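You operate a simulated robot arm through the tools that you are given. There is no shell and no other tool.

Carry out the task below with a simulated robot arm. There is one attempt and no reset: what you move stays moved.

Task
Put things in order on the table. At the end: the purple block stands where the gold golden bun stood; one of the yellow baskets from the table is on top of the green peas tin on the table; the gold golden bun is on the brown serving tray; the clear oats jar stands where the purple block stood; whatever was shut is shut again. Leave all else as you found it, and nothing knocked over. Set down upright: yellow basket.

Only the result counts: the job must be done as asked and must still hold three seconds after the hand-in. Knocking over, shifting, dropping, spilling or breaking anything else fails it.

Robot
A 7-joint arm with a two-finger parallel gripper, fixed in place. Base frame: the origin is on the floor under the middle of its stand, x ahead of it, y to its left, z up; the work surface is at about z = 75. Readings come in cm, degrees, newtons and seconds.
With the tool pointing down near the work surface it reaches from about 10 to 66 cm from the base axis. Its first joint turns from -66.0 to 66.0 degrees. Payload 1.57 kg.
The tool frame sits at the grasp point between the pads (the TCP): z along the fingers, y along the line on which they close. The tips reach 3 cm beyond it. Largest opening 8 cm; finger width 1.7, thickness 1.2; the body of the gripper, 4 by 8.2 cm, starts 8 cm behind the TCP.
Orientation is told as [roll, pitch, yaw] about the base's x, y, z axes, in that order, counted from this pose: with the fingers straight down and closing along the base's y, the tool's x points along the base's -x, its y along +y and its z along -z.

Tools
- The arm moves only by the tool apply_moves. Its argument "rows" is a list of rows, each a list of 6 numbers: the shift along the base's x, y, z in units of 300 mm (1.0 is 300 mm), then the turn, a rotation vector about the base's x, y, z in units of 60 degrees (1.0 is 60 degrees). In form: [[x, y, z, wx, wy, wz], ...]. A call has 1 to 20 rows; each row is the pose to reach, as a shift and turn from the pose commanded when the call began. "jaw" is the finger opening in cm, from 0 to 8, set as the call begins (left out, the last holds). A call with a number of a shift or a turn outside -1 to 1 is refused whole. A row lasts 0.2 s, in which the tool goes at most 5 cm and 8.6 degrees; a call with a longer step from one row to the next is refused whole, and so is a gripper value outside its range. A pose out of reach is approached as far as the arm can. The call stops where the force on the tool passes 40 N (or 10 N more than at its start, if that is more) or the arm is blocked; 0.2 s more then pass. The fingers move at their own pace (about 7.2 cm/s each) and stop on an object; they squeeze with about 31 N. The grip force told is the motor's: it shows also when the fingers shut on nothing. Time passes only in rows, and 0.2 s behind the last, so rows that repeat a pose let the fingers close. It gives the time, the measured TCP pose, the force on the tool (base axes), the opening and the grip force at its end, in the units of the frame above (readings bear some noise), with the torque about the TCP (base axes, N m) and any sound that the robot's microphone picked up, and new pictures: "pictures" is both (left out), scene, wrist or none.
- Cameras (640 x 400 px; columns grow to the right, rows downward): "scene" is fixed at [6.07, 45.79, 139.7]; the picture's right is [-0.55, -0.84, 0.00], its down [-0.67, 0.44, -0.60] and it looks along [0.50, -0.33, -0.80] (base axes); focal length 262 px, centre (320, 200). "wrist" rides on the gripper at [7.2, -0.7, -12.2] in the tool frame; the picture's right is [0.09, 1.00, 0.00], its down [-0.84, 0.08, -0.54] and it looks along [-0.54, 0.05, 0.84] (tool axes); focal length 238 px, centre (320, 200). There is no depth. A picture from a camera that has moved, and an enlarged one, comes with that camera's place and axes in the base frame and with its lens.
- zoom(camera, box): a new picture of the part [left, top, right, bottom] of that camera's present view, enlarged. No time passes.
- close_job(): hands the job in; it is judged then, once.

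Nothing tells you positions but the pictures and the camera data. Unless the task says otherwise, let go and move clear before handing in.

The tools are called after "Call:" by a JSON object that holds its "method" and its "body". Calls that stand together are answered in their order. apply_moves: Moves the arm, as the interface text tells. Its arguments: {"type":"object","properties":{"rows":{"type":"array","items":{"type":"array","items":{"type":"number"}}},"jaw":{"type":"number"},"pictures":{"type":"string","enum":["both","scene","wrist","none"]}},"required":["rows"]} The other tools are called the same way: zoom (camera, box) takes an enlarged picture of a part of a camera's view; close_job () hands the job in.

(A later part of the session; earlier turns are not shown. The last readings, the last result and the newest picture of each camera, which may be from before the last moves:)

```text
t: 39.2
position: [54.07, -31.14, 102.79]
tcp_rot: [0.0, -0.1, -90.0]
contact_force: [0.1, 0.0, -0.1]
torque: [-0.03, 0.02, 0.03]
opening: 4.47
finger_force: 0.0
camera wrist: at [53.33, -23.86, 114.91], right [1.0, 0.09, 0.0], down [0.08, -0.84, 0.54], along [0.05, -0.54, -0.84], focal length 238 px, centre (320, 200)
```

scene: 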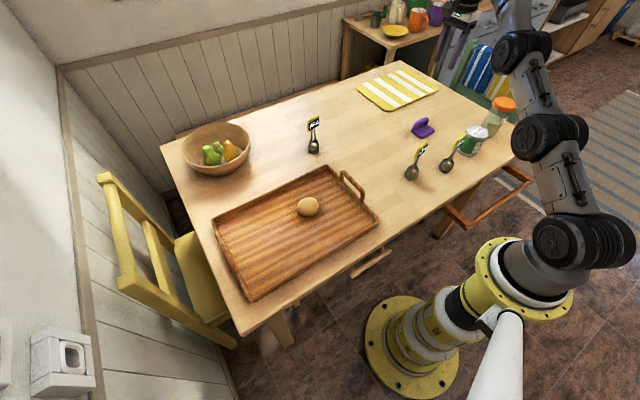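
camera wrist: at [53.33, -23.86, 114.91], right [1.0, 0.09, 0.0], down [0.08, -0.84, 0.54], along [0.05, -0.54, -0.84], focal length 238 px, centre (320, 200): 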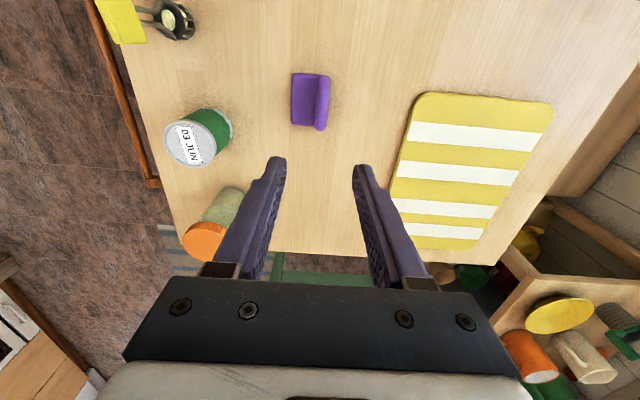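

The purple block now stands at the bun spot. Next is the oats jar; I'll zoom in to measure it.

Call:
{"method": "zoom", "body": {"camera": "wrist", "box": [150, 90, 270, 280]}}

Call:
{"method": "zoom", "body": {"camera": "scene", "box": [450, 80, 540, 170]}}

Call:
{"method": "zoom", "body": {"camera": "scene", "box": [390, 100, 450, 150]}}

```text
2.11 times, centred on (210, 185) of wrist
camera zoom: at [53.33, -23.86, 114.91], right [1.0, 0.09, 0.0], down [0.08, -0.84, 0.54], along [0.05, -0.54, -0.84], focal length 502 px, centre (552, 232)
```

zoom: 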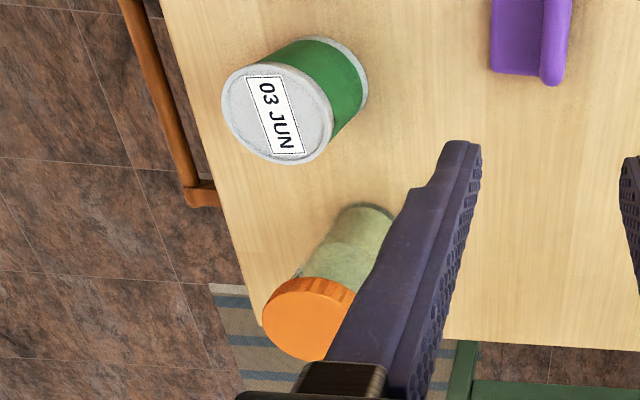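

```text
4.44 times, centred on (495, 125) of scene
camera zoom: at [6.07, 45.79, 139.7], right [-0.55, -0.84, 0.0], down [-0.67, 0.44, -0.6], along [0.5, -0.33, -0.8], focal length 1166 px, centre (-458, 533)
```

zoom: 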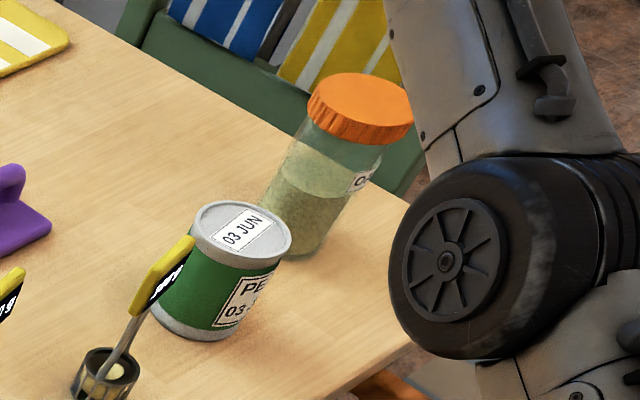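

```text
8.00 times, centred on (420, 125) of scene
camera zoom: at [6.07, 45.79, 139.7], right [-0.55, -0.84, 0.0], down [-0.67, 0.44, -0.6], along [0.5, -0.33, -0.8], focal length 2098 px, centre (-480, 800)
```

zoom: 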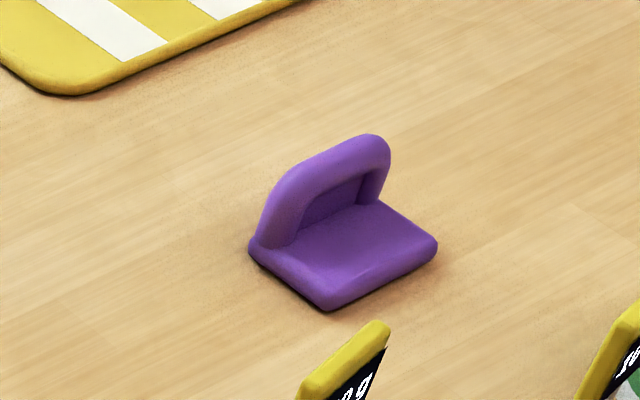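

The jar stands near (38.4,-50.2), about 13 cm tall, and its lid looks wider than the body. I'll grip the body below the lid with a 45° tilted approach, so I'm first turning the gripper to face along the jar's bearing.

Call:
{"method": "apply_moves", "body": {"rows": [[-0.067, -0.02, 0.02, 0, 0, 0.078], [-0.134, -0.04, 0.04, 0, 0, 0.156], [-0.2, -0.06, 0.06, 0, 0, 0.234], [-0.267, -0.08, 0.08, 0, 0, 0.312], [-0.334, -0.1, 0.1, 0, 0, 0.39], [-0.4, -0.12, 0.107, 0, 0, 0.468], [-0.467, -0.14, 0.107, 0, 0, 0.546], [-0.535, -0.163, 0.107, 0, 0, 0.623], [-0.535, -0.163, 0.107, 0, 0, 0.623]], "jaw": 8}}

```text
t: 41.2
position: [38.0, -36.24, 106.21]
tcp_rot: [0.0, 0.0, -52.5]
contact_force: [0.6, 0.2, -0.7]
torque: [0.0, 0.0, 0.0]
opening: 7.99
finger_force: 0.0
camera wrist: at [33.14, -30.83, 118.39], right [0.73, 0.68, 0.0], down [0.57, -0.62, 0.54], along [0.37, -0.4, -0.84], focal length 238 px, centre (320, 200)
```

scene: 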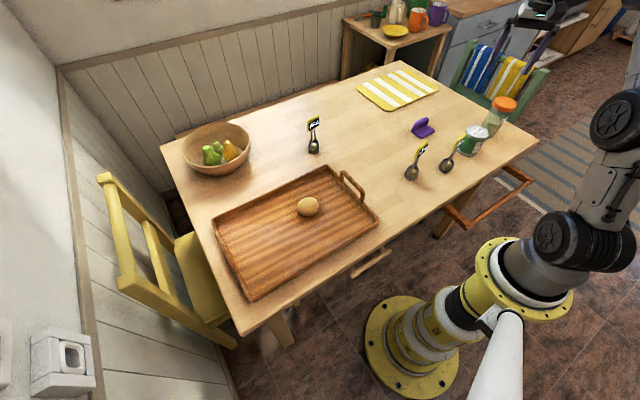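
wrist: 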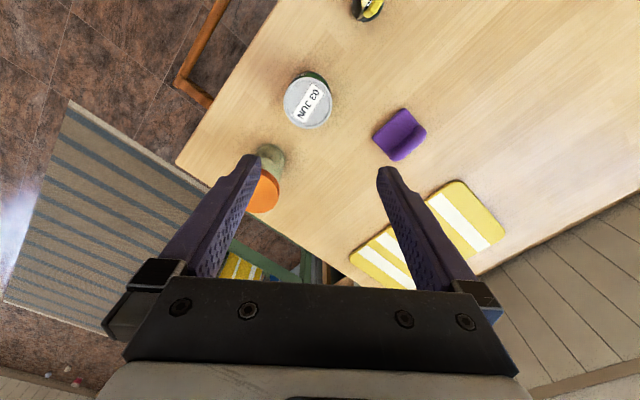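

The tin is confirmed at (36.4,-37.1). Now I'll tilt the tool 45° outward and back off, so the camera gets a side view of the jar.

Call:
{"method": "apply_moves", "body": {"rows": [[-0.043, 0, -0.01, -0.0745, -0.0569, 0], [-0.086, 0, -0.03, -0.149, -0.1138, 0], [-0.129, 0, -0.06, -0.2235, -0.1706, 0], [-0.172, 0, -0.1, -0.298, -0.2275, 0], [-0.215, 0, -0.14, -0.3725, -0.2844, 0], [-0.258, 0, -0.18, -0.447, -0.3413, 0], [-0.301, 0, -0.22, -0.5215, -0.3981, 0], [-0.343, 0, -0.253, -0.596, -0.455, 0], [-0.343, 0, -0.253, -0.596, -0.455, 0]]}}

```text
t: 43.2
position: [27.94, -35.91, 98.63]
tcp_rot: [0.0, -45.0, -52.6]
contact_force: [-0.8, 0.3, -1.1]
torque: [-0.03, -0.01, -0.03]
opening: 8.02
finger_force: 0.1
camera wrist: at [19.05, -25.4, 102.14], right [0.75, 0.66, -0.07], down [0.19, -0.12, 0.98], along [0.63, -0.74, -0.21], focal length 238 px, centre (320, 200)
```

scene: 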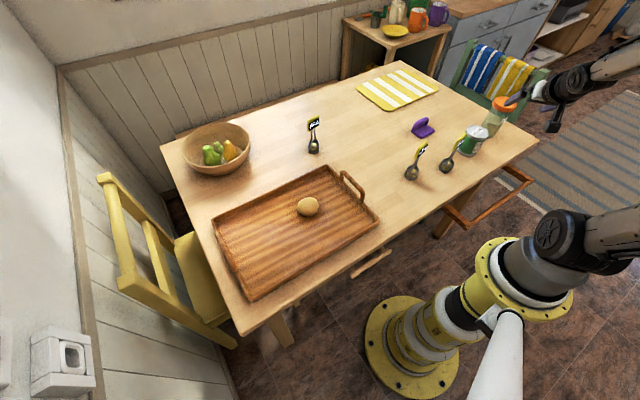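
wrist: 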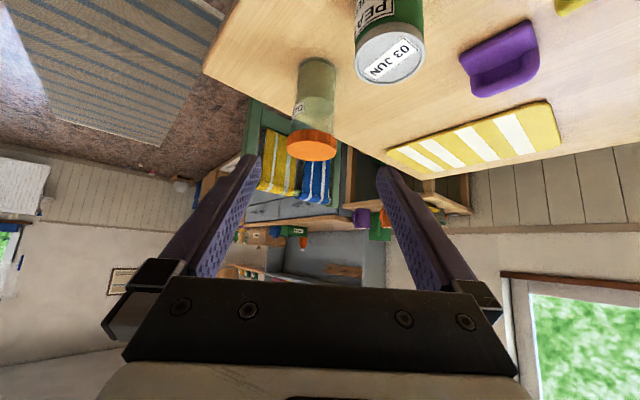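

The tilt worked, and the jar is in view (upside-down picture). I'll zoom in to measure its diameter and position.

Call:
{"method": "zoom", "body": {"camera": "wrist", "box": [260, 40, 380, 180]}}

Call:
{"method": "zoom", "body": {"camera": "scene", "box": [440, 60, 600, 170]}}

```text
2.86 times, centred on (320, 110) of wrist
camera zoom: at [19.05, -25.4, 102.14], right [0.75, 0.66, -0.07], down [0.19, -0.12, 0.98], along [0.63, -0.74, -0.21], focal length 681 px, centre (320, 457)
```

zoom: 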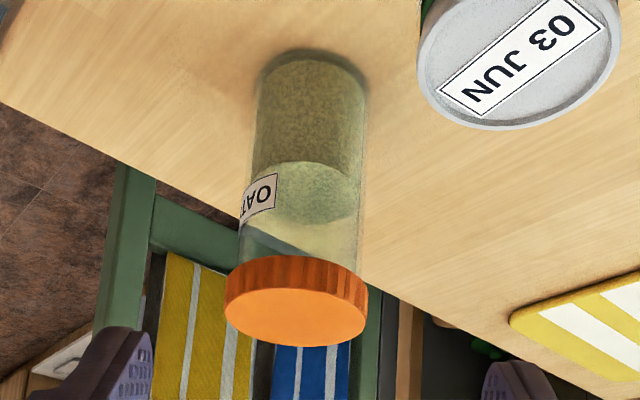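

```text
3.64 times, centred on (520, 115) of scene
camera zoom: at [6.07, 45.79, 139.7], right [-0.55, -0.84, 0.0], down [-0.67, 0.44, -0.6], along [0.5, -0.33, -0.8], focal length 954 px, centre (-407, 509)
```

zoom: 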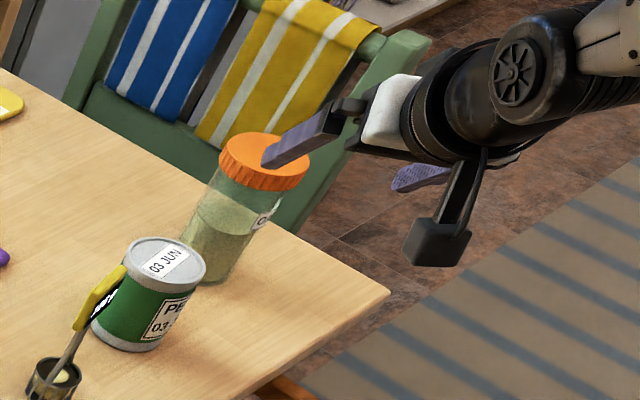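

The jar body is about 6.1 cm across (lid about 7.1), with its axis near (38.4,-50.5) and a gap below the lid at z≈86. I'll advance along the tool axis part of the way and check alignment.

Call:
{"method": "apply_moves", "body": {"rows": [[-0.0093, -0.0197, 0.009, 0, 0, 0], [0.0336, -0.0758, -0.0617, 0, 0, 0], [0.0766, -0.132, -0.1324, 0, 0, 0], [0.1195, -0.1882, -0.2031, 0, 0, 0], [0.1625, -0.2444, -0.2738, 0, 0, 0], [0.1911, -0.2818, -0.321, 0, 0, 0], [0.2197, -0.3193, -0.368, 0, 0, 0], [0.2197, -0.3193, -0.368, 0, 0, 0]]}}

Call:
{"method": "zoom", "body": {"camera": "scene", "box": [440, 60, 600, 170]}}

```text
t: 45.0
position: [34.46, -45.74, 87.42]
tcp_rot: [-0.1, -45.0, -52.5]
contact_force: [-0.5, 0.7, 0.3]
torque: [-0.01, 0.01, -0.01]
opening: 7.99
finger_force: 0.0
camera wrist: at [25.63, -35.24, 91.01], right [0.75, 0.66, -0.07], down [0.19, -0.12, 0.98], along [0.63, -0.74, -0.21], focal length 238 px, centre (320, 200)
```

scene: 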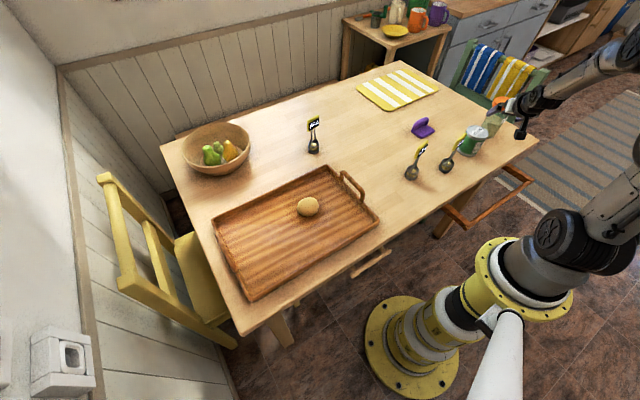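
wrist: 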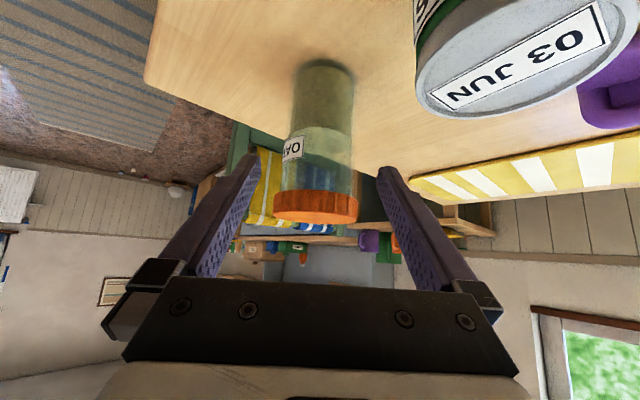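

```text
3.64 times, centred on (520, 115) of scene
camera zoom: at [6.07, 45.79, 139.7], right [-0.55, -0.84, 0.0], down [-0.67, 0.44, -0.6], along [0.5, -0.33, -0.8], focal length 954 px, centre (-407, 509)
```

zoom: 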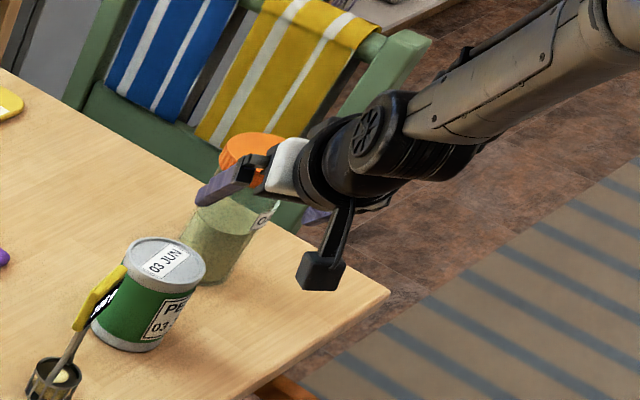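

The jar body is centred between the fingers with the lid clear. I'll advance the last 8 cm along the tool axis and check again before closing.

Call:
{"method": "apply_moves", "body": {"rows": [[0.028, -0.0365, -0.046, 0, 0, 0], [0.056, -0.073, -0.092, 0, 0, 0], [0.078, -0.102, -0.129, 0, 0, 0], [0.095, -0.124, -0.156, 0, 0, 0], [0.107, -0.1395, -0.176, 0, 0, 0], [0.1117, -0.146, -0.184, 0, 0, 0], [0.1117, -0.146, -0.184, 0, 0, 0]]}}

Call:
{"method": "zoom", "body": {"camera": "scene", "box": [440, 60, 600, 170]}}

Call:
{"method": "zoom", "body": {"camera": "wrist", "box": [180, 60, 460, 280]}}

```text
t: 46.6
position: [37.78, -50.09, 81.89]
tcp_rot: [0.0, -45.1, -52.6]
contact_force: [0.5, -0.1, 0.4]
torque: [0.0, 0.0, -0.01]
opening: 8.01
finger_force: 0.2
camera wrist: at [28.96, -39.54, 85.42], right [0.75, 0.66, -0.07], down [0.19, -0.12, 0.97], along [0.63, -0.74, -0.21], focal length 238 px, centre (320, 200)
```

scene: 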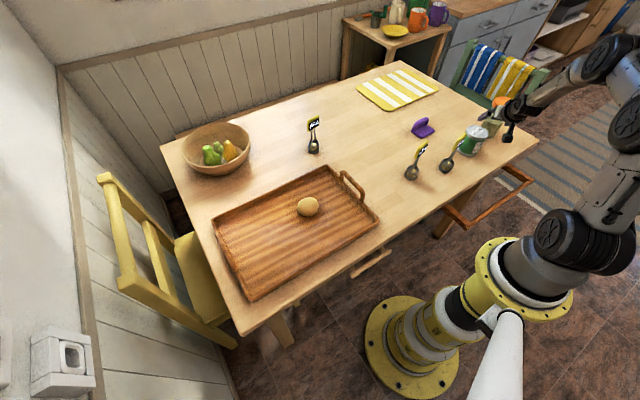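
wrist: 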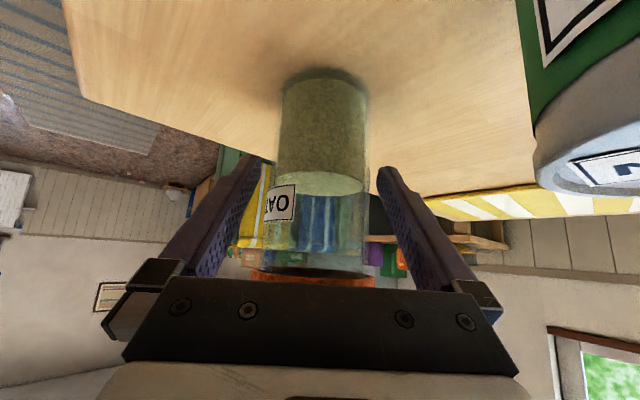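

```text
3.64 times, centred on (520, 115) of scene
camera zoom: at [6.07, 45.79, 139.7], right [-0.55, -0.84, 0.0], down [-0.67, 0.44, -0.6], along [0.5, -0.33, -0.8], focal length 954 px, centre (-407, 509)
```

zoom: 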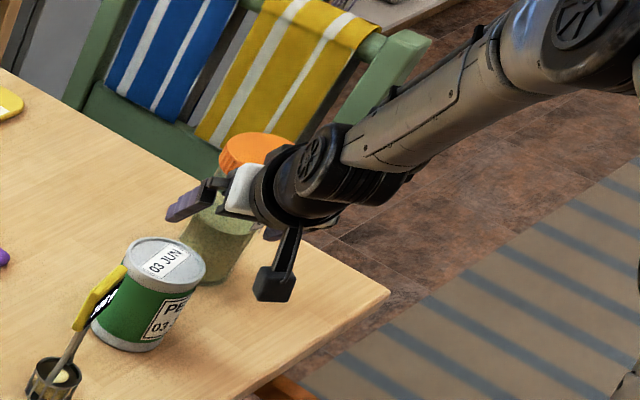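

```text
1.82 times, centred on (320, 170) of wrist
camera zoom: at [28.96, -39.54, 85.42], right [0.75, 0.66, -0.07], down [0.19, -0.12, 0.97], along [0.63, -0.74, -0.21], focal length 433 px, centre (320, 254)
```

zoom: 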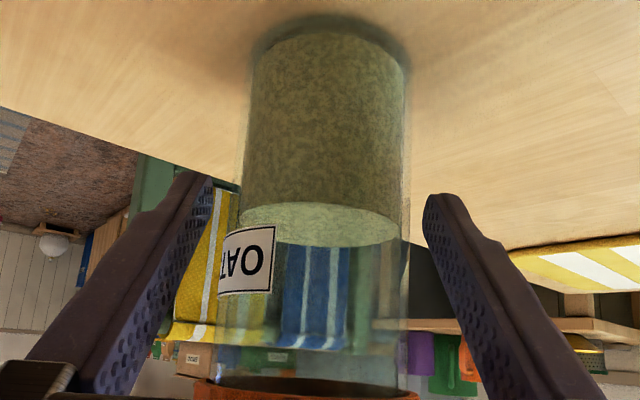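

The jar body sits between the pads, below the lid. Closing on it now.

Call:
{"method": "apply_moves", "body": {"rows": [[0, 0, 0, 0, 0, 0], [0, 0, 0, 0, 0, 0], [0, 0, 0, 0, 0, 0], [0, 0, 0, 0, 0, 0], [0, 0, 0, 0, 0, 0]], "jaw": 4}}

Call:
{"method": "zoom", "body": {"camera": "wrist", "box": [180, 60, 460, 280]}}

```text
t: 47.8
position: [37.91, -50.01, 81.89]
tcp_rot: [0.0, -44.9, -52.6]
contact_force: [-0.7, -1.2, 0.7]
torque: [0.05, -0.05, 0.0]
opening: 6.17
finger_force: 30.7
camera wrist: at [28.94, -39.53, 85.42], right [0.75, 0.66, -0.07], down [0.19, -0.12, 0.97], along [0.63, -0.74, -0.21], focal length 238 px, centre (320, 200)
```

scene: 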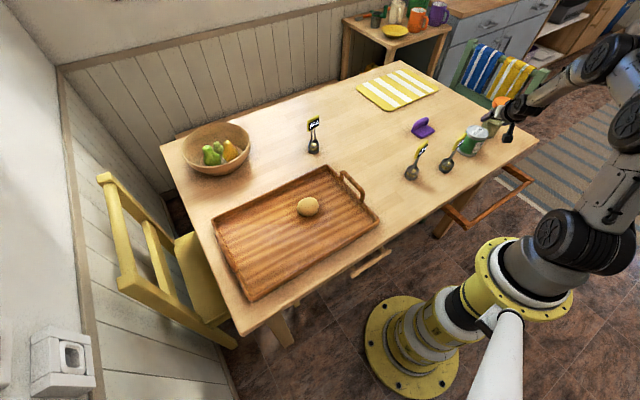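
wrist: 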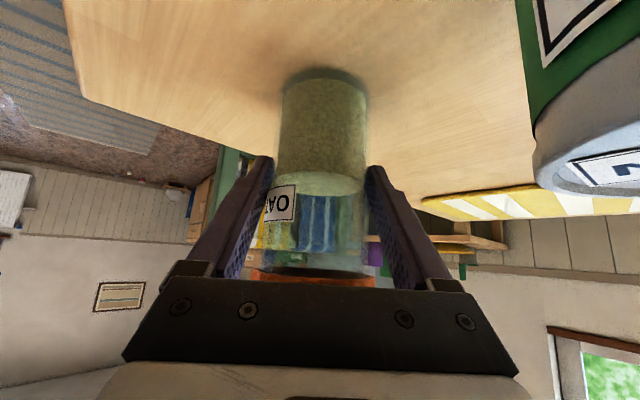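

```text
1.82 times, centred on (320, 170) of wrist
camera zoom: at [28.94, -39.53, 85.42], right [0.75, 0.66, -0.07], down [0.19, -0.12, 0.97], along [0.63, -0.74, -0.21], focal length 433 px, centre (320, 254)
```

zoom: 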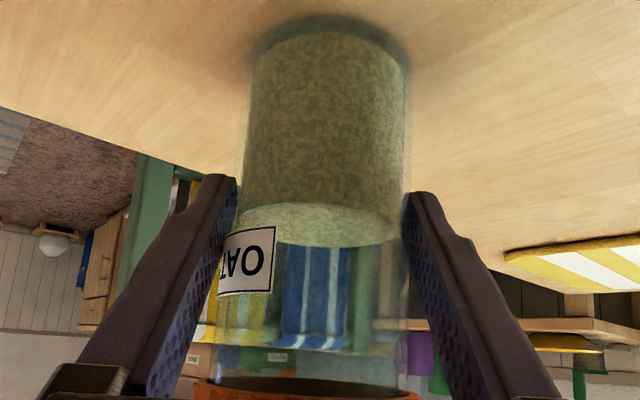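

The jar body is gripped (opening 6.17). I'll lift a little first and check that it holds with the lid on.

Call:
{"method": "apply_moves", "body": {"rows": [[0, 0, 0.01, 0, 0, 0], [0, 0, 0.025, 0, 0, 0], [0, 0, 0.045, 0, 0, 0], [0, 0, 0.07, 0, 0, 0], [0, 0, 0.1, 0, 0, 0], [0, 0, 0.1, 0, 0, 0]]}}

Call:
{"method": "zoom", "body": {"camera": "scene", "box": [440, 60, 600, 170]}}

```text
t: 49.2
position: [37.88, -49.89, 84.95]
tcp_rot: [0.0, -45.0, -52.6]
contact_force: [-0.6, 0.7, -2.4]
torque: [0.04, 0.02, 0.01]
opening: 6.19
finger_force: 31.5
camera wrist: at [28.99, -39.37, 88.38], right [0.75, 0.66, -0.07], down [0.19, -0.12, 0.97], along [0.63, -0.74, -0.21], focal length 238 px, centre (320, 200)
```

scene: 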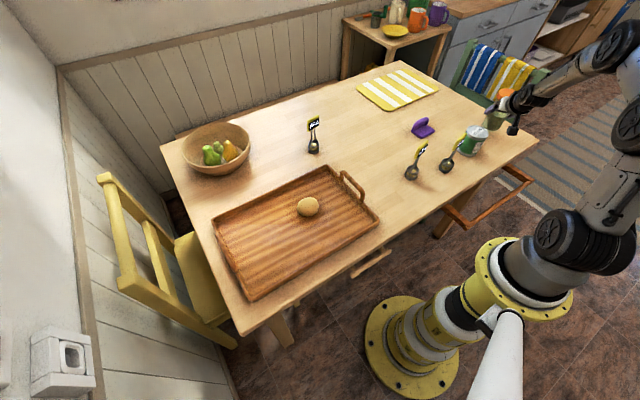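
wrist: 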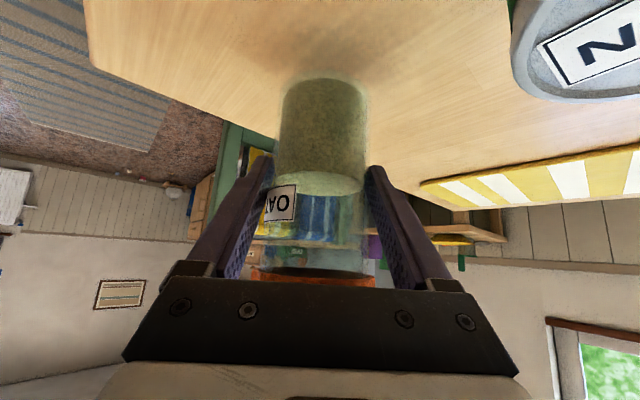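

```text
3.64 times, centred on (520, 115) of scene
camera zoom: at [6.07, 45.79, 139.7], right [-0.55, -0.84, 0.0], down [-0.67, 0.44, -0.6], along [0.5, -0.33, -0.8], focal length 954 px, centre (-407, 509)
```

zoom: 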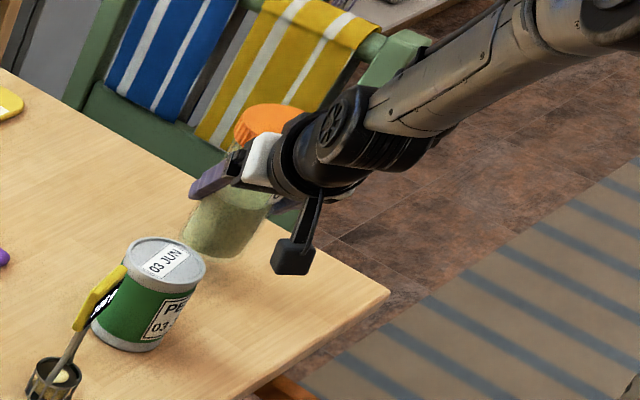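

The jar lifts with its lid on and the tin is undisturbed. I'll raise it higher and swing the first half of the way toward the old block spot.

Call:
{"method": "apply_moves", "body": {"rows": [[0, 0, 0.05, 0, 0, 0], [0, 0, 0.12, 0, 0, 0], [0, 0, 0.2, 0, 0, 0], [0, 0, 0.29, 0, 0, 0], [0, 0, 0.38, 0, 0, 0], [0, 0, 0.47, 0, 0, 0], [0, 0, 0.55, 0, 0, 0], [0, 0, 0.6, 0, 0, 0], [0, 0, 0.6, 0, 0, 0]], "pictures": "none"}}

Call:
{"method": "apply_moves", "body": {"rows": [[0.02, 0.038, 0, 0, 0, 0.02], [0.06, 0.113, 0, 0, 0, 0.06], [0.12, 0.226, 0, 0, 0, 0.12], [0.18, 0.339, 0, 0, 0, 0.18], [0.24, 0.452, 0, 0, 0, 0.24], [0.3, 0.565, 0, 0, 0, 0.3], [0.36, 0.678, 0, 0, 0, 0.36], [0.4, 0.753, 0, 0, 0, 0.4], [0.4, 0.753, 0, 0, 0, 0.4]]}}

```text
t: 51.2
position: [37.73, -49.71, 102.94]
tcp_rot: [0.1, -45.0, -52.6]
contact_force: [0.6, 0.2, -2.1]
torque: [0.02, 0.04, -0.02]
opening: 6.2
finger_force: 30.8
```

```text
t: 53.2
position: [49.54, -27.23, 102.99]
tcp_rot: [0.0, -45.0, -28.5]
contact_force: [-0.8, 0.5, -2.4]
torque: [0.01, 0.02, 0.0]
opening: 6.16
finger_force: 30.8
camera wrist: at [37.31, -21.19, 106.59], right [0.42, 0.91, -0.07], down [0.22, -0.03, 0.97], along [0.88, -0.42, -0.21], focal length 238 px, centre (320, 200)
```

scene: 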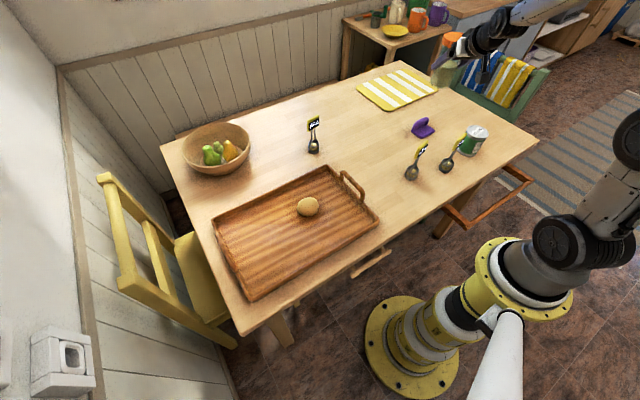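
wrist: 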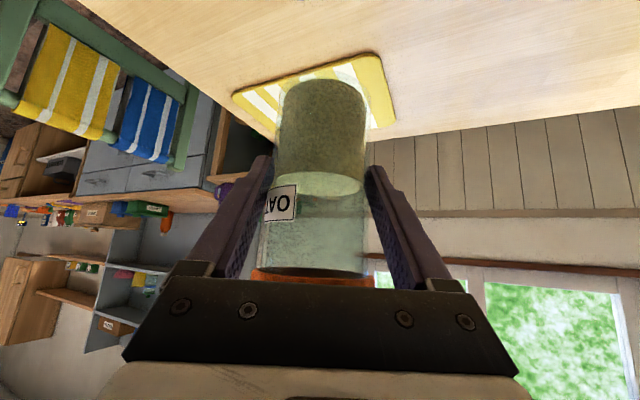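

The jar is stable in transit. I'll complete the swing to above the old block spot.

Call:
{"method": "apply_moves", "body": {"rows": [[0.02, 0.038, 0, 0, 0, 0.02], [0.06, 0.113, 0, 0, 0, 0.06], [0.12, 0.226, 0, 0, 0, 0.12], [0.18, 0.339, 0, 0, 0, 0.18], [0.24, 0.452, 0, 0, 0, 0.24], [0.3, 0.565, 0, 0, 0, 0.3], [0.36, 0.67, 0, 0, 0, 0.36], [0.395, 0.73, 0, 0, 0, 0.395], [0.4037, 0.7443, 0, 0, 0, 0.4], [0.4037, 0.7443, 0, 0, 0, 0.4]]}}

```text
t: 55.4
position: [61.86, -5.07, 102.93]
tcp_rot: [-0.1, -45.0, -4.5]
contact_force: [-0.4, 0.8, -1.3]
torque: [-0.01, 0.02, -0.02]
opening: 6.16
finger_force: 30.9
camera wrist: at [48.11, -4.63, 106.54], right [0.01, 1.0, -0.07], down [0.21, 0.06, 0.97], along [0.98, -0.03, -0.21], focal length 238 px, centre (320, 200)
```

scene: 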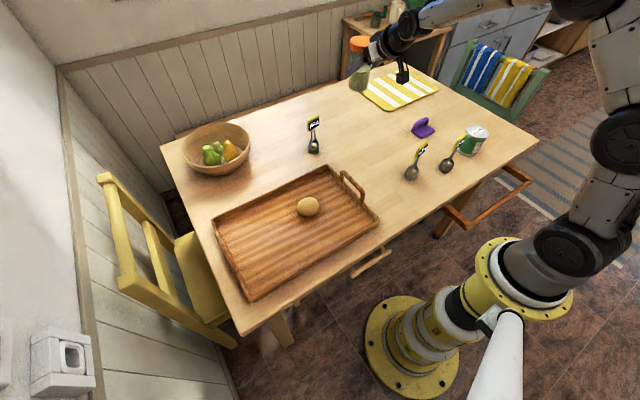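
wrist: 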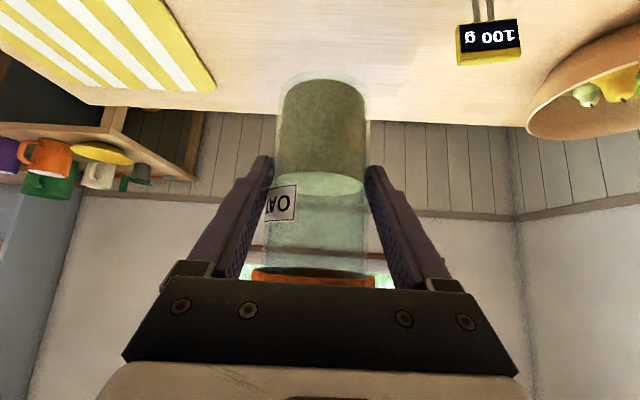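

The jar is above the target at TCP (61.8,-5.0). I'll lower it to just above the table with a small lateral correction.

Call:
{"method": "apply_moves", "body": {"rows": [[-0.002, 0.006, -0.05, 0, 0, 0], [-0.002, 0.006, -0.14, 0, 0, 0], [-0.002, 0.006, -0.24, 0, 0, 0], [-0.002, 0.006, -0.34, 0, 0, 0], [-0.002, 0.006, -0.44, 0, 0, 0], [-0.002, 0.006, -0.53, 0, 0, 0], [-0.002, 0.006, -0.6, 0, 0, 0], [-0.002, 0.006, -0.65, 0, 0, 0], [-0.002, 0.006, -0.675, 0, 0, 0], [-0.002, 0.006, -0.685, 0, 0, 0], [-0.002, 0.006, -0.685, 0, 0, 0]]}}

Call:
{"method": "zoom", "body": {"camera": "scene", "box": [300, 60, 420, 160]}}

```text
t: 57.8
position: [61.98, -4.61, 82.54]
tcp_rot: [-0.1, -45.1, -4.6]
contact_force: [0.3, -0.4, -2.2]
torque: [-0.02, 0.07, -0.01]
opening: 6.16
finger_force: 30.9
camera wrist: at [48.12, -4.28, 86.02], right [0.01, 1.0, -0.07], down [0.21, 0.06, 0.97], along [0.98, -0.03, -0.21], focal length 238 px, centre (320, 200)
```

scene: 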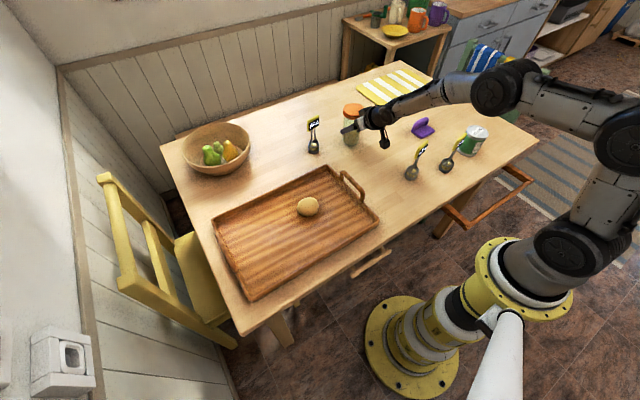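
wrist: 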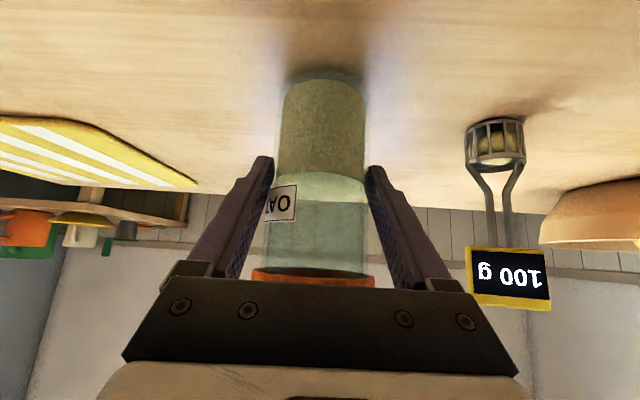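

```text
4.00 times, centred on (360, 110) of scene
camera zoom: at [6.07, 45.79, 139.7], right [-0.55, -0.84, 0.0], down [-0.67, 0.44, -0.6], along [0.5, -0.33, -0.8], focal length 1049 px, centre (160, 560)
```

zoom: 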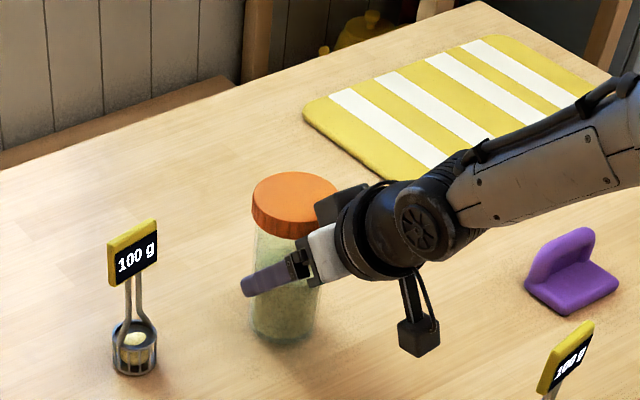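

The jar is almost at the table at about (62.6,-4.7). I'll lower gently until contact.

Call:
{"method": "apply_moves", "body": {"rows": [[-0.002, -0.003, -0.005, 0, 0, 0], [-0.002, -0.005, -0.01, 0, 0, 0], [-0.002, -0.005, -0.015, 0, 0, 0], [-0.002, -0.005, -0.015, 0, 0, 0]], "pictures": "none"}}

Call:
{"method": "apply_moves", "body": {"rows": [[0, 0, -0.0025, 0, 0, 0], [0, 0, -0.005, 0, 0, 0], [0, 0, -0.005, 0, 0, 0]], "pictures": "none"}}

```text
t: 58.8
position: [61.82, -5.02, 81.95]
tcp_rot: [0.0, -45.0, -4.5]
contact_force: [-1.1, -0.8, -2.1]
torque: [-0.01, 0.03, 0.02]
opening: 6.11
finger_force: 31.2
```

```text
t: 59.6
position: [61.79, -4.95, 81.88]
tcp_rot: [0.0, -45.2, -4.6]
contact_force: [-1.4, 0.6, 3.0]
torque: [0.22, 0.13, 0.04]
opening: 6.14
finger_force: 30.9
```

Contact is made, so the jar is standing. I'll open the fingers, then back out along the tool axis.

Call:
{"method": "apply_moves", "body": {"rows": [[0, 0, 0, 0, 0, 0], [0, 0, 0, 0, 0, 0], [0, 0, 0, 0, 0, 0], [0, 0, 0, 0, 0, 0]], "jaw": 8}}

Call:
{"method": "zoom", "body": {"camera": "wrist", "box": [180, 60, 460, 280]}}

```text
t: 60.6
position: [61.85, -5.02, 81.88]
tcp_rot: [0.0, -45.1, -4.7]
contact_force: [-0.6, -1.4, -0.2]
torque: [0.03, -0.02, 0.0]
opening: 8.0
finger_force: 0.2
camera wrist: at [48.09, -4.51, 85.31], right [0.01, 1.0, -0.07], down [0.21, 0.06, 0.97], along [0.98, -0.03, -0.21], focal length 238 px, centre (320, 200)
```

scene: 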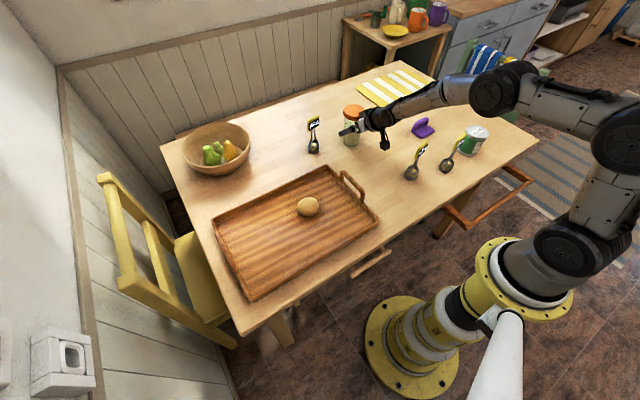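
wrist: 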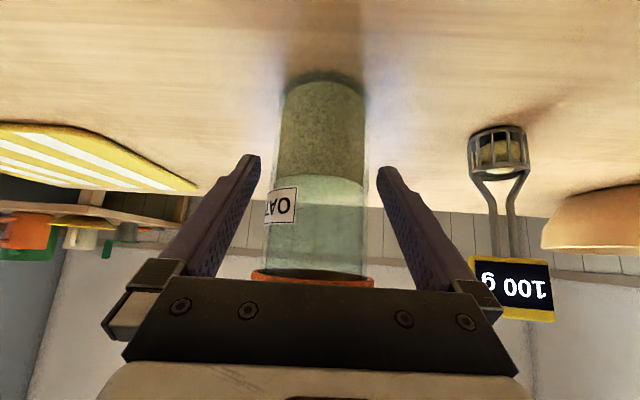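

```text
1.82 times, centred on (320, 170) of wrist
camera zoom: at [48.09, -4.51, 85.31], right [0.01, 1.0, -0.07], down [0.21, 0.06, 0.97], along [0.98, -0.03, -0.21], focal length 433 px, centre (320, 254)
```

zoom: 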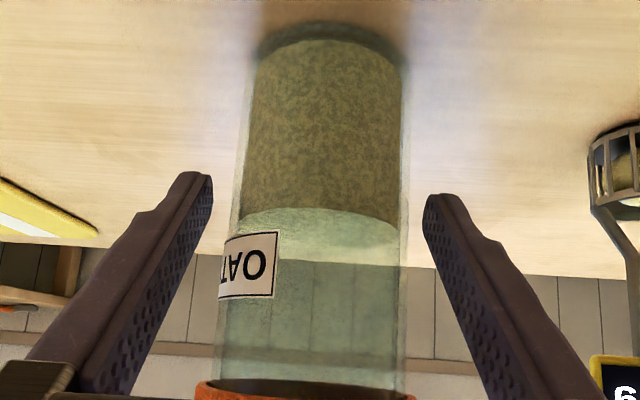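

The jar stands upright with its lid on. I'll retreat along the tool axis, then rise.

Call:
{"method": "apply_moves", "body": {"rows": [[-0.012, 0.001, 0.012, 0, 0, 0], [-0.035, 0.0028, 0.035, 0, 0, 0], [-0.07, 0.0055, 0.07, 0, 0, 0], [-0.14, 0.011, 0.14, 0, 0, 0], [-0.22, 0.0173, 0.22, 0, 0, 0], [-0.3, 0.0236, 0.3, 0, 0, 0], [-0.376, 0.0296, 0.377, 0, 0, 0], [-0.376, 0.0296, 0.5, 0, 0, 0], [-0.376, 0.0296, 0.62, 0, 0, 0], [-0.376, 0.0296, 0.62, 0, 0, 0]]}}

Call:
{"method": "zoom", "body": {"camera": "scene", "box": [300, 80, 420, 160]}}

```text
t: 62.8
position: [50.66, -4.2, 100.24]
tcp_rot: [0.1, -45.0, -4.6]
contact_force: [-0.1, 0.8, 0.1]
torque: [0.0, -0.02, 0.01]
opening: 8.01
finger_force: 0.1
camera wrist: at [36.93, -3.71, 103.76], right [0.01, 1.0, -0.07], down [0.21, 0.06, 0.97], along [0.98, -0.03, -0.21], focal length 238 px, centre (320, 200)
```

scene: 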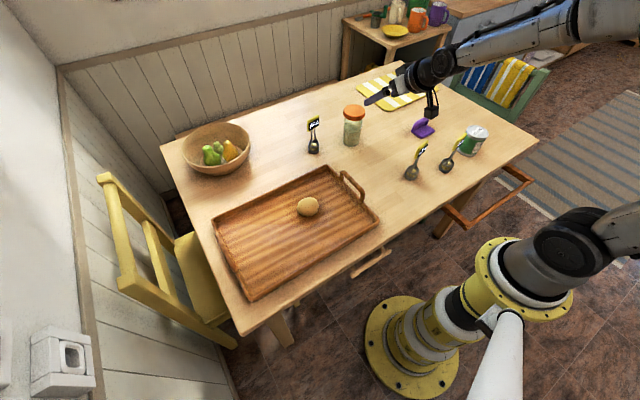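
wrist: 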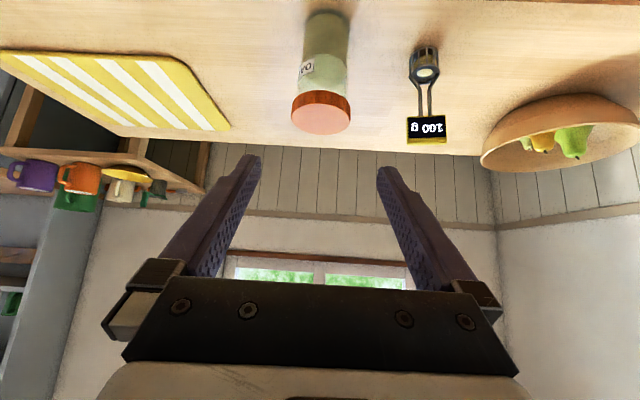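

```text
5.00 times, centred on (360, 120) of scene
camera zoom: at [6.07, 45.79, 139.7], right [-0.55, -0.84, 0.0], down [-0.67, 0.44, -0.6], along [0.5, -0.33, -0.8], focal length 1311 px, centre (120, 600)
```

zoom: 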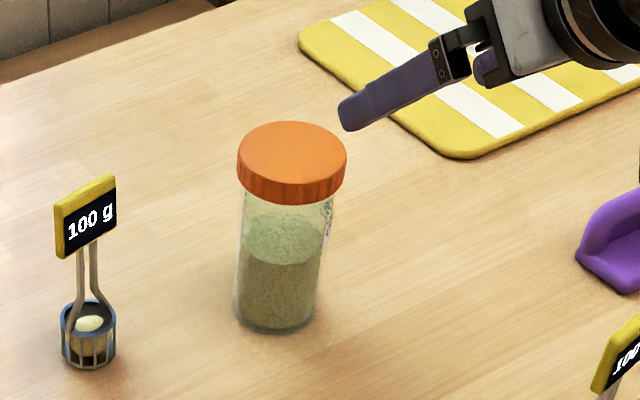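

The jar is upright at about (62.3,-4.6), its lid shut. Next is a basket: I'll return the tool to vertical and look down on the two baskets near (34,-24) and (38,-11).

Call:
{"method": "apply_moves", "body": {"rows": [[-0.03, -0.01, 0.06, 0.006, 0.0748, 0], [-0.08, -0.04, 0.12, 0.0118, 0.1495, 0], [-0.15, -0.09, 0.19, 0.0177, 0.2243, 0], [-0.22, -0.14, 0.193, 0.0236, 0.2991, 0], [-0.29, -0.19, 0.193, 0.0295, 0.3739, 0], [-0.36, -0.24, 0.193, 0.0353, 0.4486, 0], [-0.43, -0.29, 0.193, 0.0412, 0.5234, 0], [-0.5, -0.34, 0.193, 0.0471, 0.5982, 0], [-0.57, -0.39, 0.193, 0.053, 0.673, 0], [-0.623, -0.427, 0.193, 0.0589, 0.7477, 0], [-0.623, -0.427, 0.193, 0.0589, 0.7477, 0]]}}

```text
t: 65.2
position: [31.95, -16.77, 106.11]
tcp_rot: [-0.1, 0.0, -4.5]
contact_force: [0.3, -0.2, -0.3]
torque: [0.03, -0.03, 0.02]
opening: 8.01
finger_force: 0.0
camera wrist: at [24.64, -16.81, 118.35], right [-0.01, 1.0, 0.0], down [0.84, 0.01, 0.54], along [0.54, 0.01, -0.84], focal length 238 px, centre (320, 200)
```

scene: 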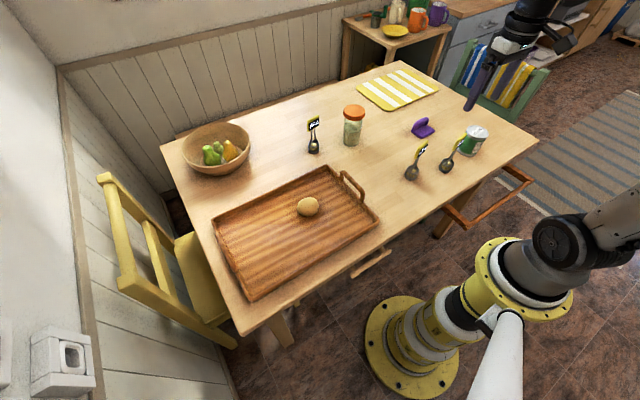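
wrist: 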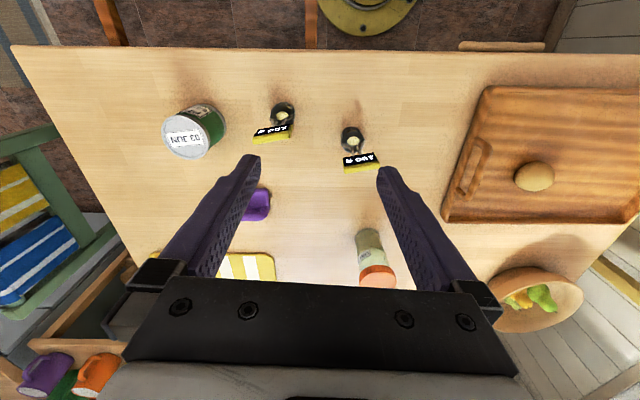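

Call:
{"method": "zoom", "body": {"camera": "wrist", "box": [150, 80, 410, 200]}}

Call:
{"method": "zoom", "body": {"camera": "wrist", "box": [320, 110, 400, 190]}}

Call:
{"method": "zoom", "body": {"camera": "scene", "box": [395, 125, 495, 195]}}

```text
2.46 times, centred on (280, 140) of wrist
camera zoom: at [24.64, -16.81, 118.35], right [-0.01, 1.0, 0.0], down [0.84, 0.01, 0.54], along [0.54, 0.01, -0.84], focal length 587 px, centre (418, 348)
```

zoom: 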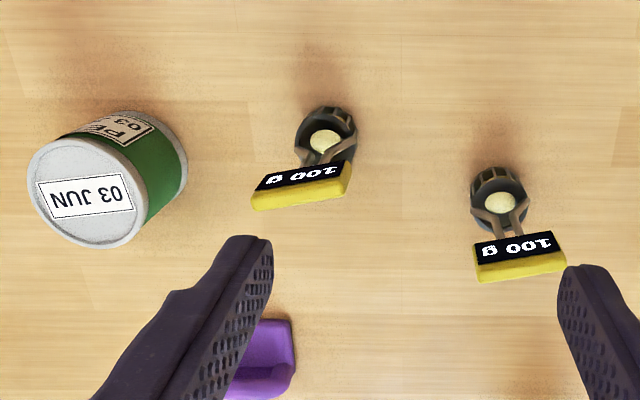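

```text
5.00 times, centred on (360, 150) of wrist
camera zoom: at [24.64, -16.81, 118.35], right [-0.01, 1.0, 0.0], down [0.84, 0.01, 0.54], along [0.54, 0.01, -0.84], focal length 1192 px, centre (120, 450)
```

zoom: 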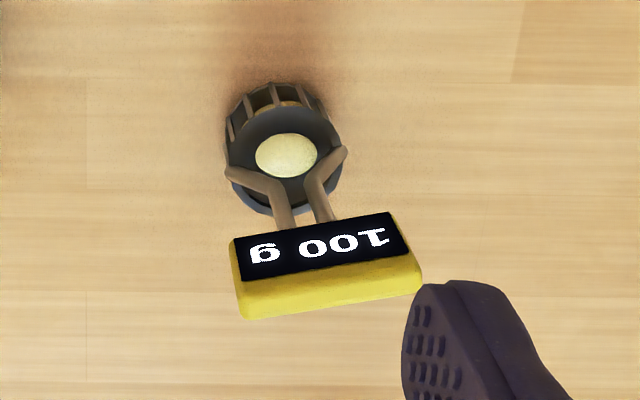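

```text
5.71 times, centred on (445, 160) of scene
camera zoom: at [6.07, 45.79, 139.7], right [-0.55, -0.84, 0.0], down [-0.67, 0.44, -0.6], along [0.5, -0.33, -0.8], focal length 1499 px, centre (-394, 429)
```

zoom: 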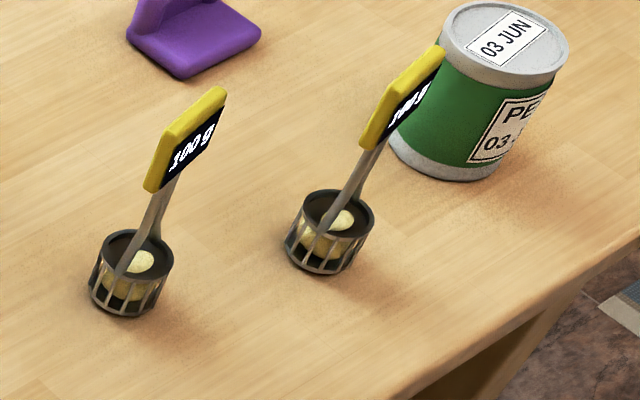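

The baskets' tags sit directly above their cups. Basket B's tag is centred near (38.4,-11.1), top at z≈89, about 1.1 cm thick and turned about 12°. I'll go above it with the gripper yawed to close across the tag's thickness.

Call:
{"method": "apply_moves", "body": {"rows": [[0.025, 0.022, 0, 0, 0, -0.125], [0.05, 0.044, 0, 0, 0, -0.25], [0.075, 0.066, 0, 0, 0, -0.375], [0.1, 0.088, 0, 0, 0, -0.5], [0.125, 0.11, 0, 0, 0, -0.625], [0.15, 0.132, 0, 0, 0, -0.75], [0.18, 0.16, 0, 0, 0, -0.875], [0.216, 0.19, 0, 0, 0, -1.0]], "jaw": 6, "pictures": "none"}}

Call:
{"method": "apply_moves", "body": {"rows": [[0, 0, -0.06, 0, 0, -0.115], [0, 0, -0.14, 0, 0, -0.23], [0, 0, -0.2, 0, 0, -0.23], [0, 0, -0.2, 0, 0, -0.23]]}}

```text
t: 67.0
position: [38.34, -11.27, 106.21]
tcp_rot: [-0.2, 0.0, -64.6]
contact_force: [-0.8, -0.5, -0.5]
torque: [0.0, -0.01, -0.02]
opening: 6.01
finger_force: 0.0
```

```text
t: 68.0
position: [38.1, -11.09, 100.19]
tcp_rot: [-0.1, 0.0, -78.4]
contact_force: [-0.5, -0.2, -0.8]
torque: [-0.02, -0.03, 0.01]
opening: 6.0
finger_force: 0.0
camera wrist: at [36.1, -4.23, 112.32], right [0.96, 0.29, 0.0], down [0.25, -0.8, 0.54], along [0.16, -0.52, -0.84], focal length 238 px, centre (320, 200)
```

scene: 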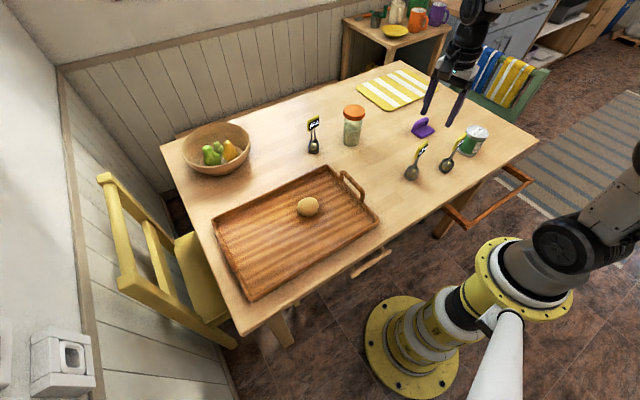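
wrist: 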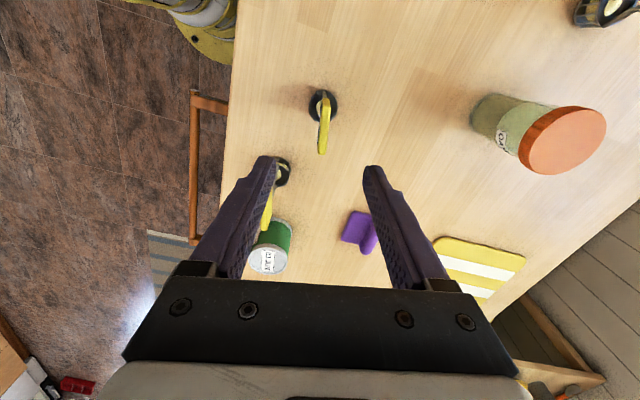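

Call:
{"method": "zoom", "body": {"camera": "wrist", "box": [280, 70, 370, 180]}}

```text
3.64 times, centred on (325, 125) of wrist
camera zoom: at [36.1, -4.23, 112.32], right [0.96, 0.29, 0.0], down [0.25, -0.8, 0.54], along [0.16, -0.52, -0.84], focal length 867 px, centre (302, 473)
```

zoom: 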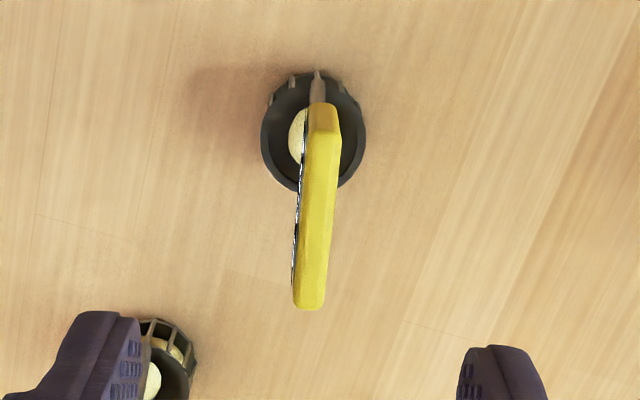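

The tag centre works out at about (38.5,-11.0) with orientation matching the gripper. I'll lower so the pads straddle the tag.

Call:
{"method": "apply_moves", "body": {"rows": [[0.0093, 0.0047, -0.08, 0, 0, 0], [0.0093, 0.0047, -0.18, 0, 0, 0], [0.0093, 0.0047, -0.27, 0, 0, 0], [0.0093, 0.0047, -0.34, 0, 0, 0], [0.0093, 0.0047, -0.385, 0, 0, 0], [0.0093, 0.0047, -0.413, 0, 0, 0], [0.0093, 0.0047, -0.413, 0, 0, 0]], "pictures": "wrist"}}

Call:
{"method": "zoom", "body": {"camera": "scene", "box": [380, 90, 500, 190]}}

```text
t: 69.6
position: [38.43, -10.98, 87.76]
tcp_rot: [-0.1, 0.0, -78.2]
contact_force: [-0.5, 0.9, -0.9]
torque: [0.01, -0.01, 0.01]
opening: 5.98
finger_force: 0.0
camera wrist: at [36.43, -4.11, 100.02], right [0.96, 0.29, 0.0], down [0.25, -0.8, 0.54], along [0.16, -0.52, -0.84], focal length 238 px, centre (320, 200)
```

wrist: 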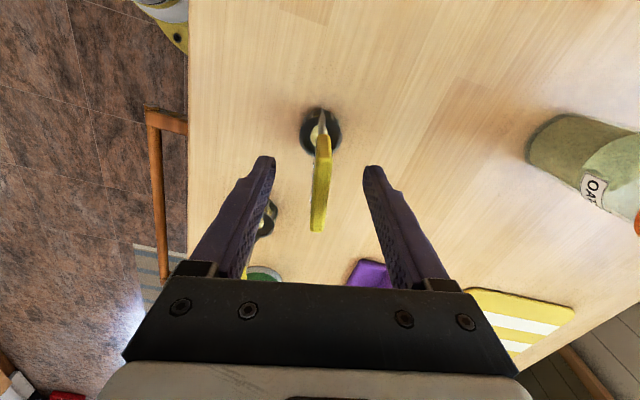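

```text
4.00 times, centred on (440, 140) of scene
camera zoom: at [6.07, 45.79, 139.7], right [-0.55, -0.84, 0.0], down [-0.67, 0.44, -0.6], along [0.5, -0.33, -0.8], focal length 1049 px, centre (-160, 440)
```

zoom: 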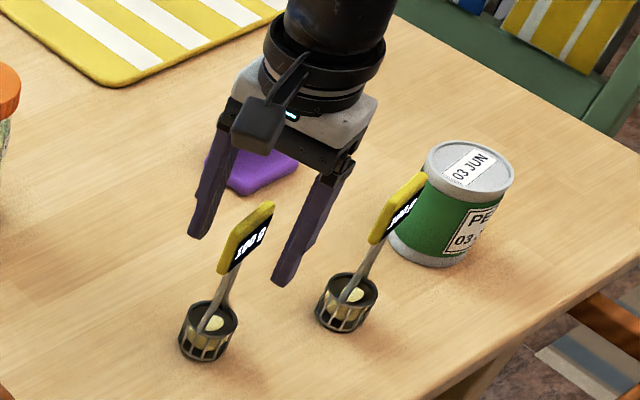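

The tag is centred between the fingers. Closing gently on it.

Call:
{"method": "apply_moves", "body": {"rows": [[0, 0, 0, 0, 0, 0], [0, 0, 0, 0, 0, 0], [0, 0, 0, 0, 0, 0], [0, 0, 0, 0, 0, 0], [0, 0, 0, 0, 0, 0]], "jaw": 0.3, "pictures": "wrist"}}

Call:
{"method": "zoom", "body": {"camera": "scene", "box": [380, 90, 500, 190]}}

```text
t: 70.8
position: [38.48, -11.05, 87.97]
tcp_rot: [-0.1, 0.0, -78.4]
contact_force: [0.2, 0.1, 0.3]
torque: [0.01, -0.05, 0.02]
opening: 0.84
finger_force: 27.5
camera wrist: at [36.44, -4.11, 100.04], right [0.96, 0.29, 0.0], down [0.25, -0.8, 0.54], along [0.16, -0.52, -0.84], focal length 238 px, centre (320, 200)
```

wrist: 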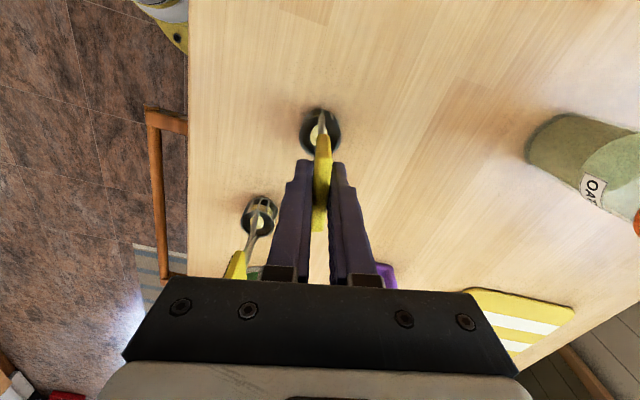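

```text
4.00 times, centred on (440, 140) of scene
camera zoom: at [6.07, 45.79, 139.7], right [-0.55, -0.84, 0.0], down [-0.67, 0.44, -0.6], along [0.5, -0.33, -0.8], focal length 1049 px, centre (-160, 440)
```

zoom: 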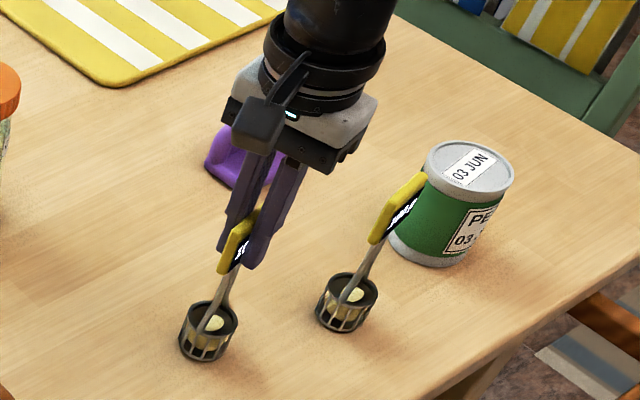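

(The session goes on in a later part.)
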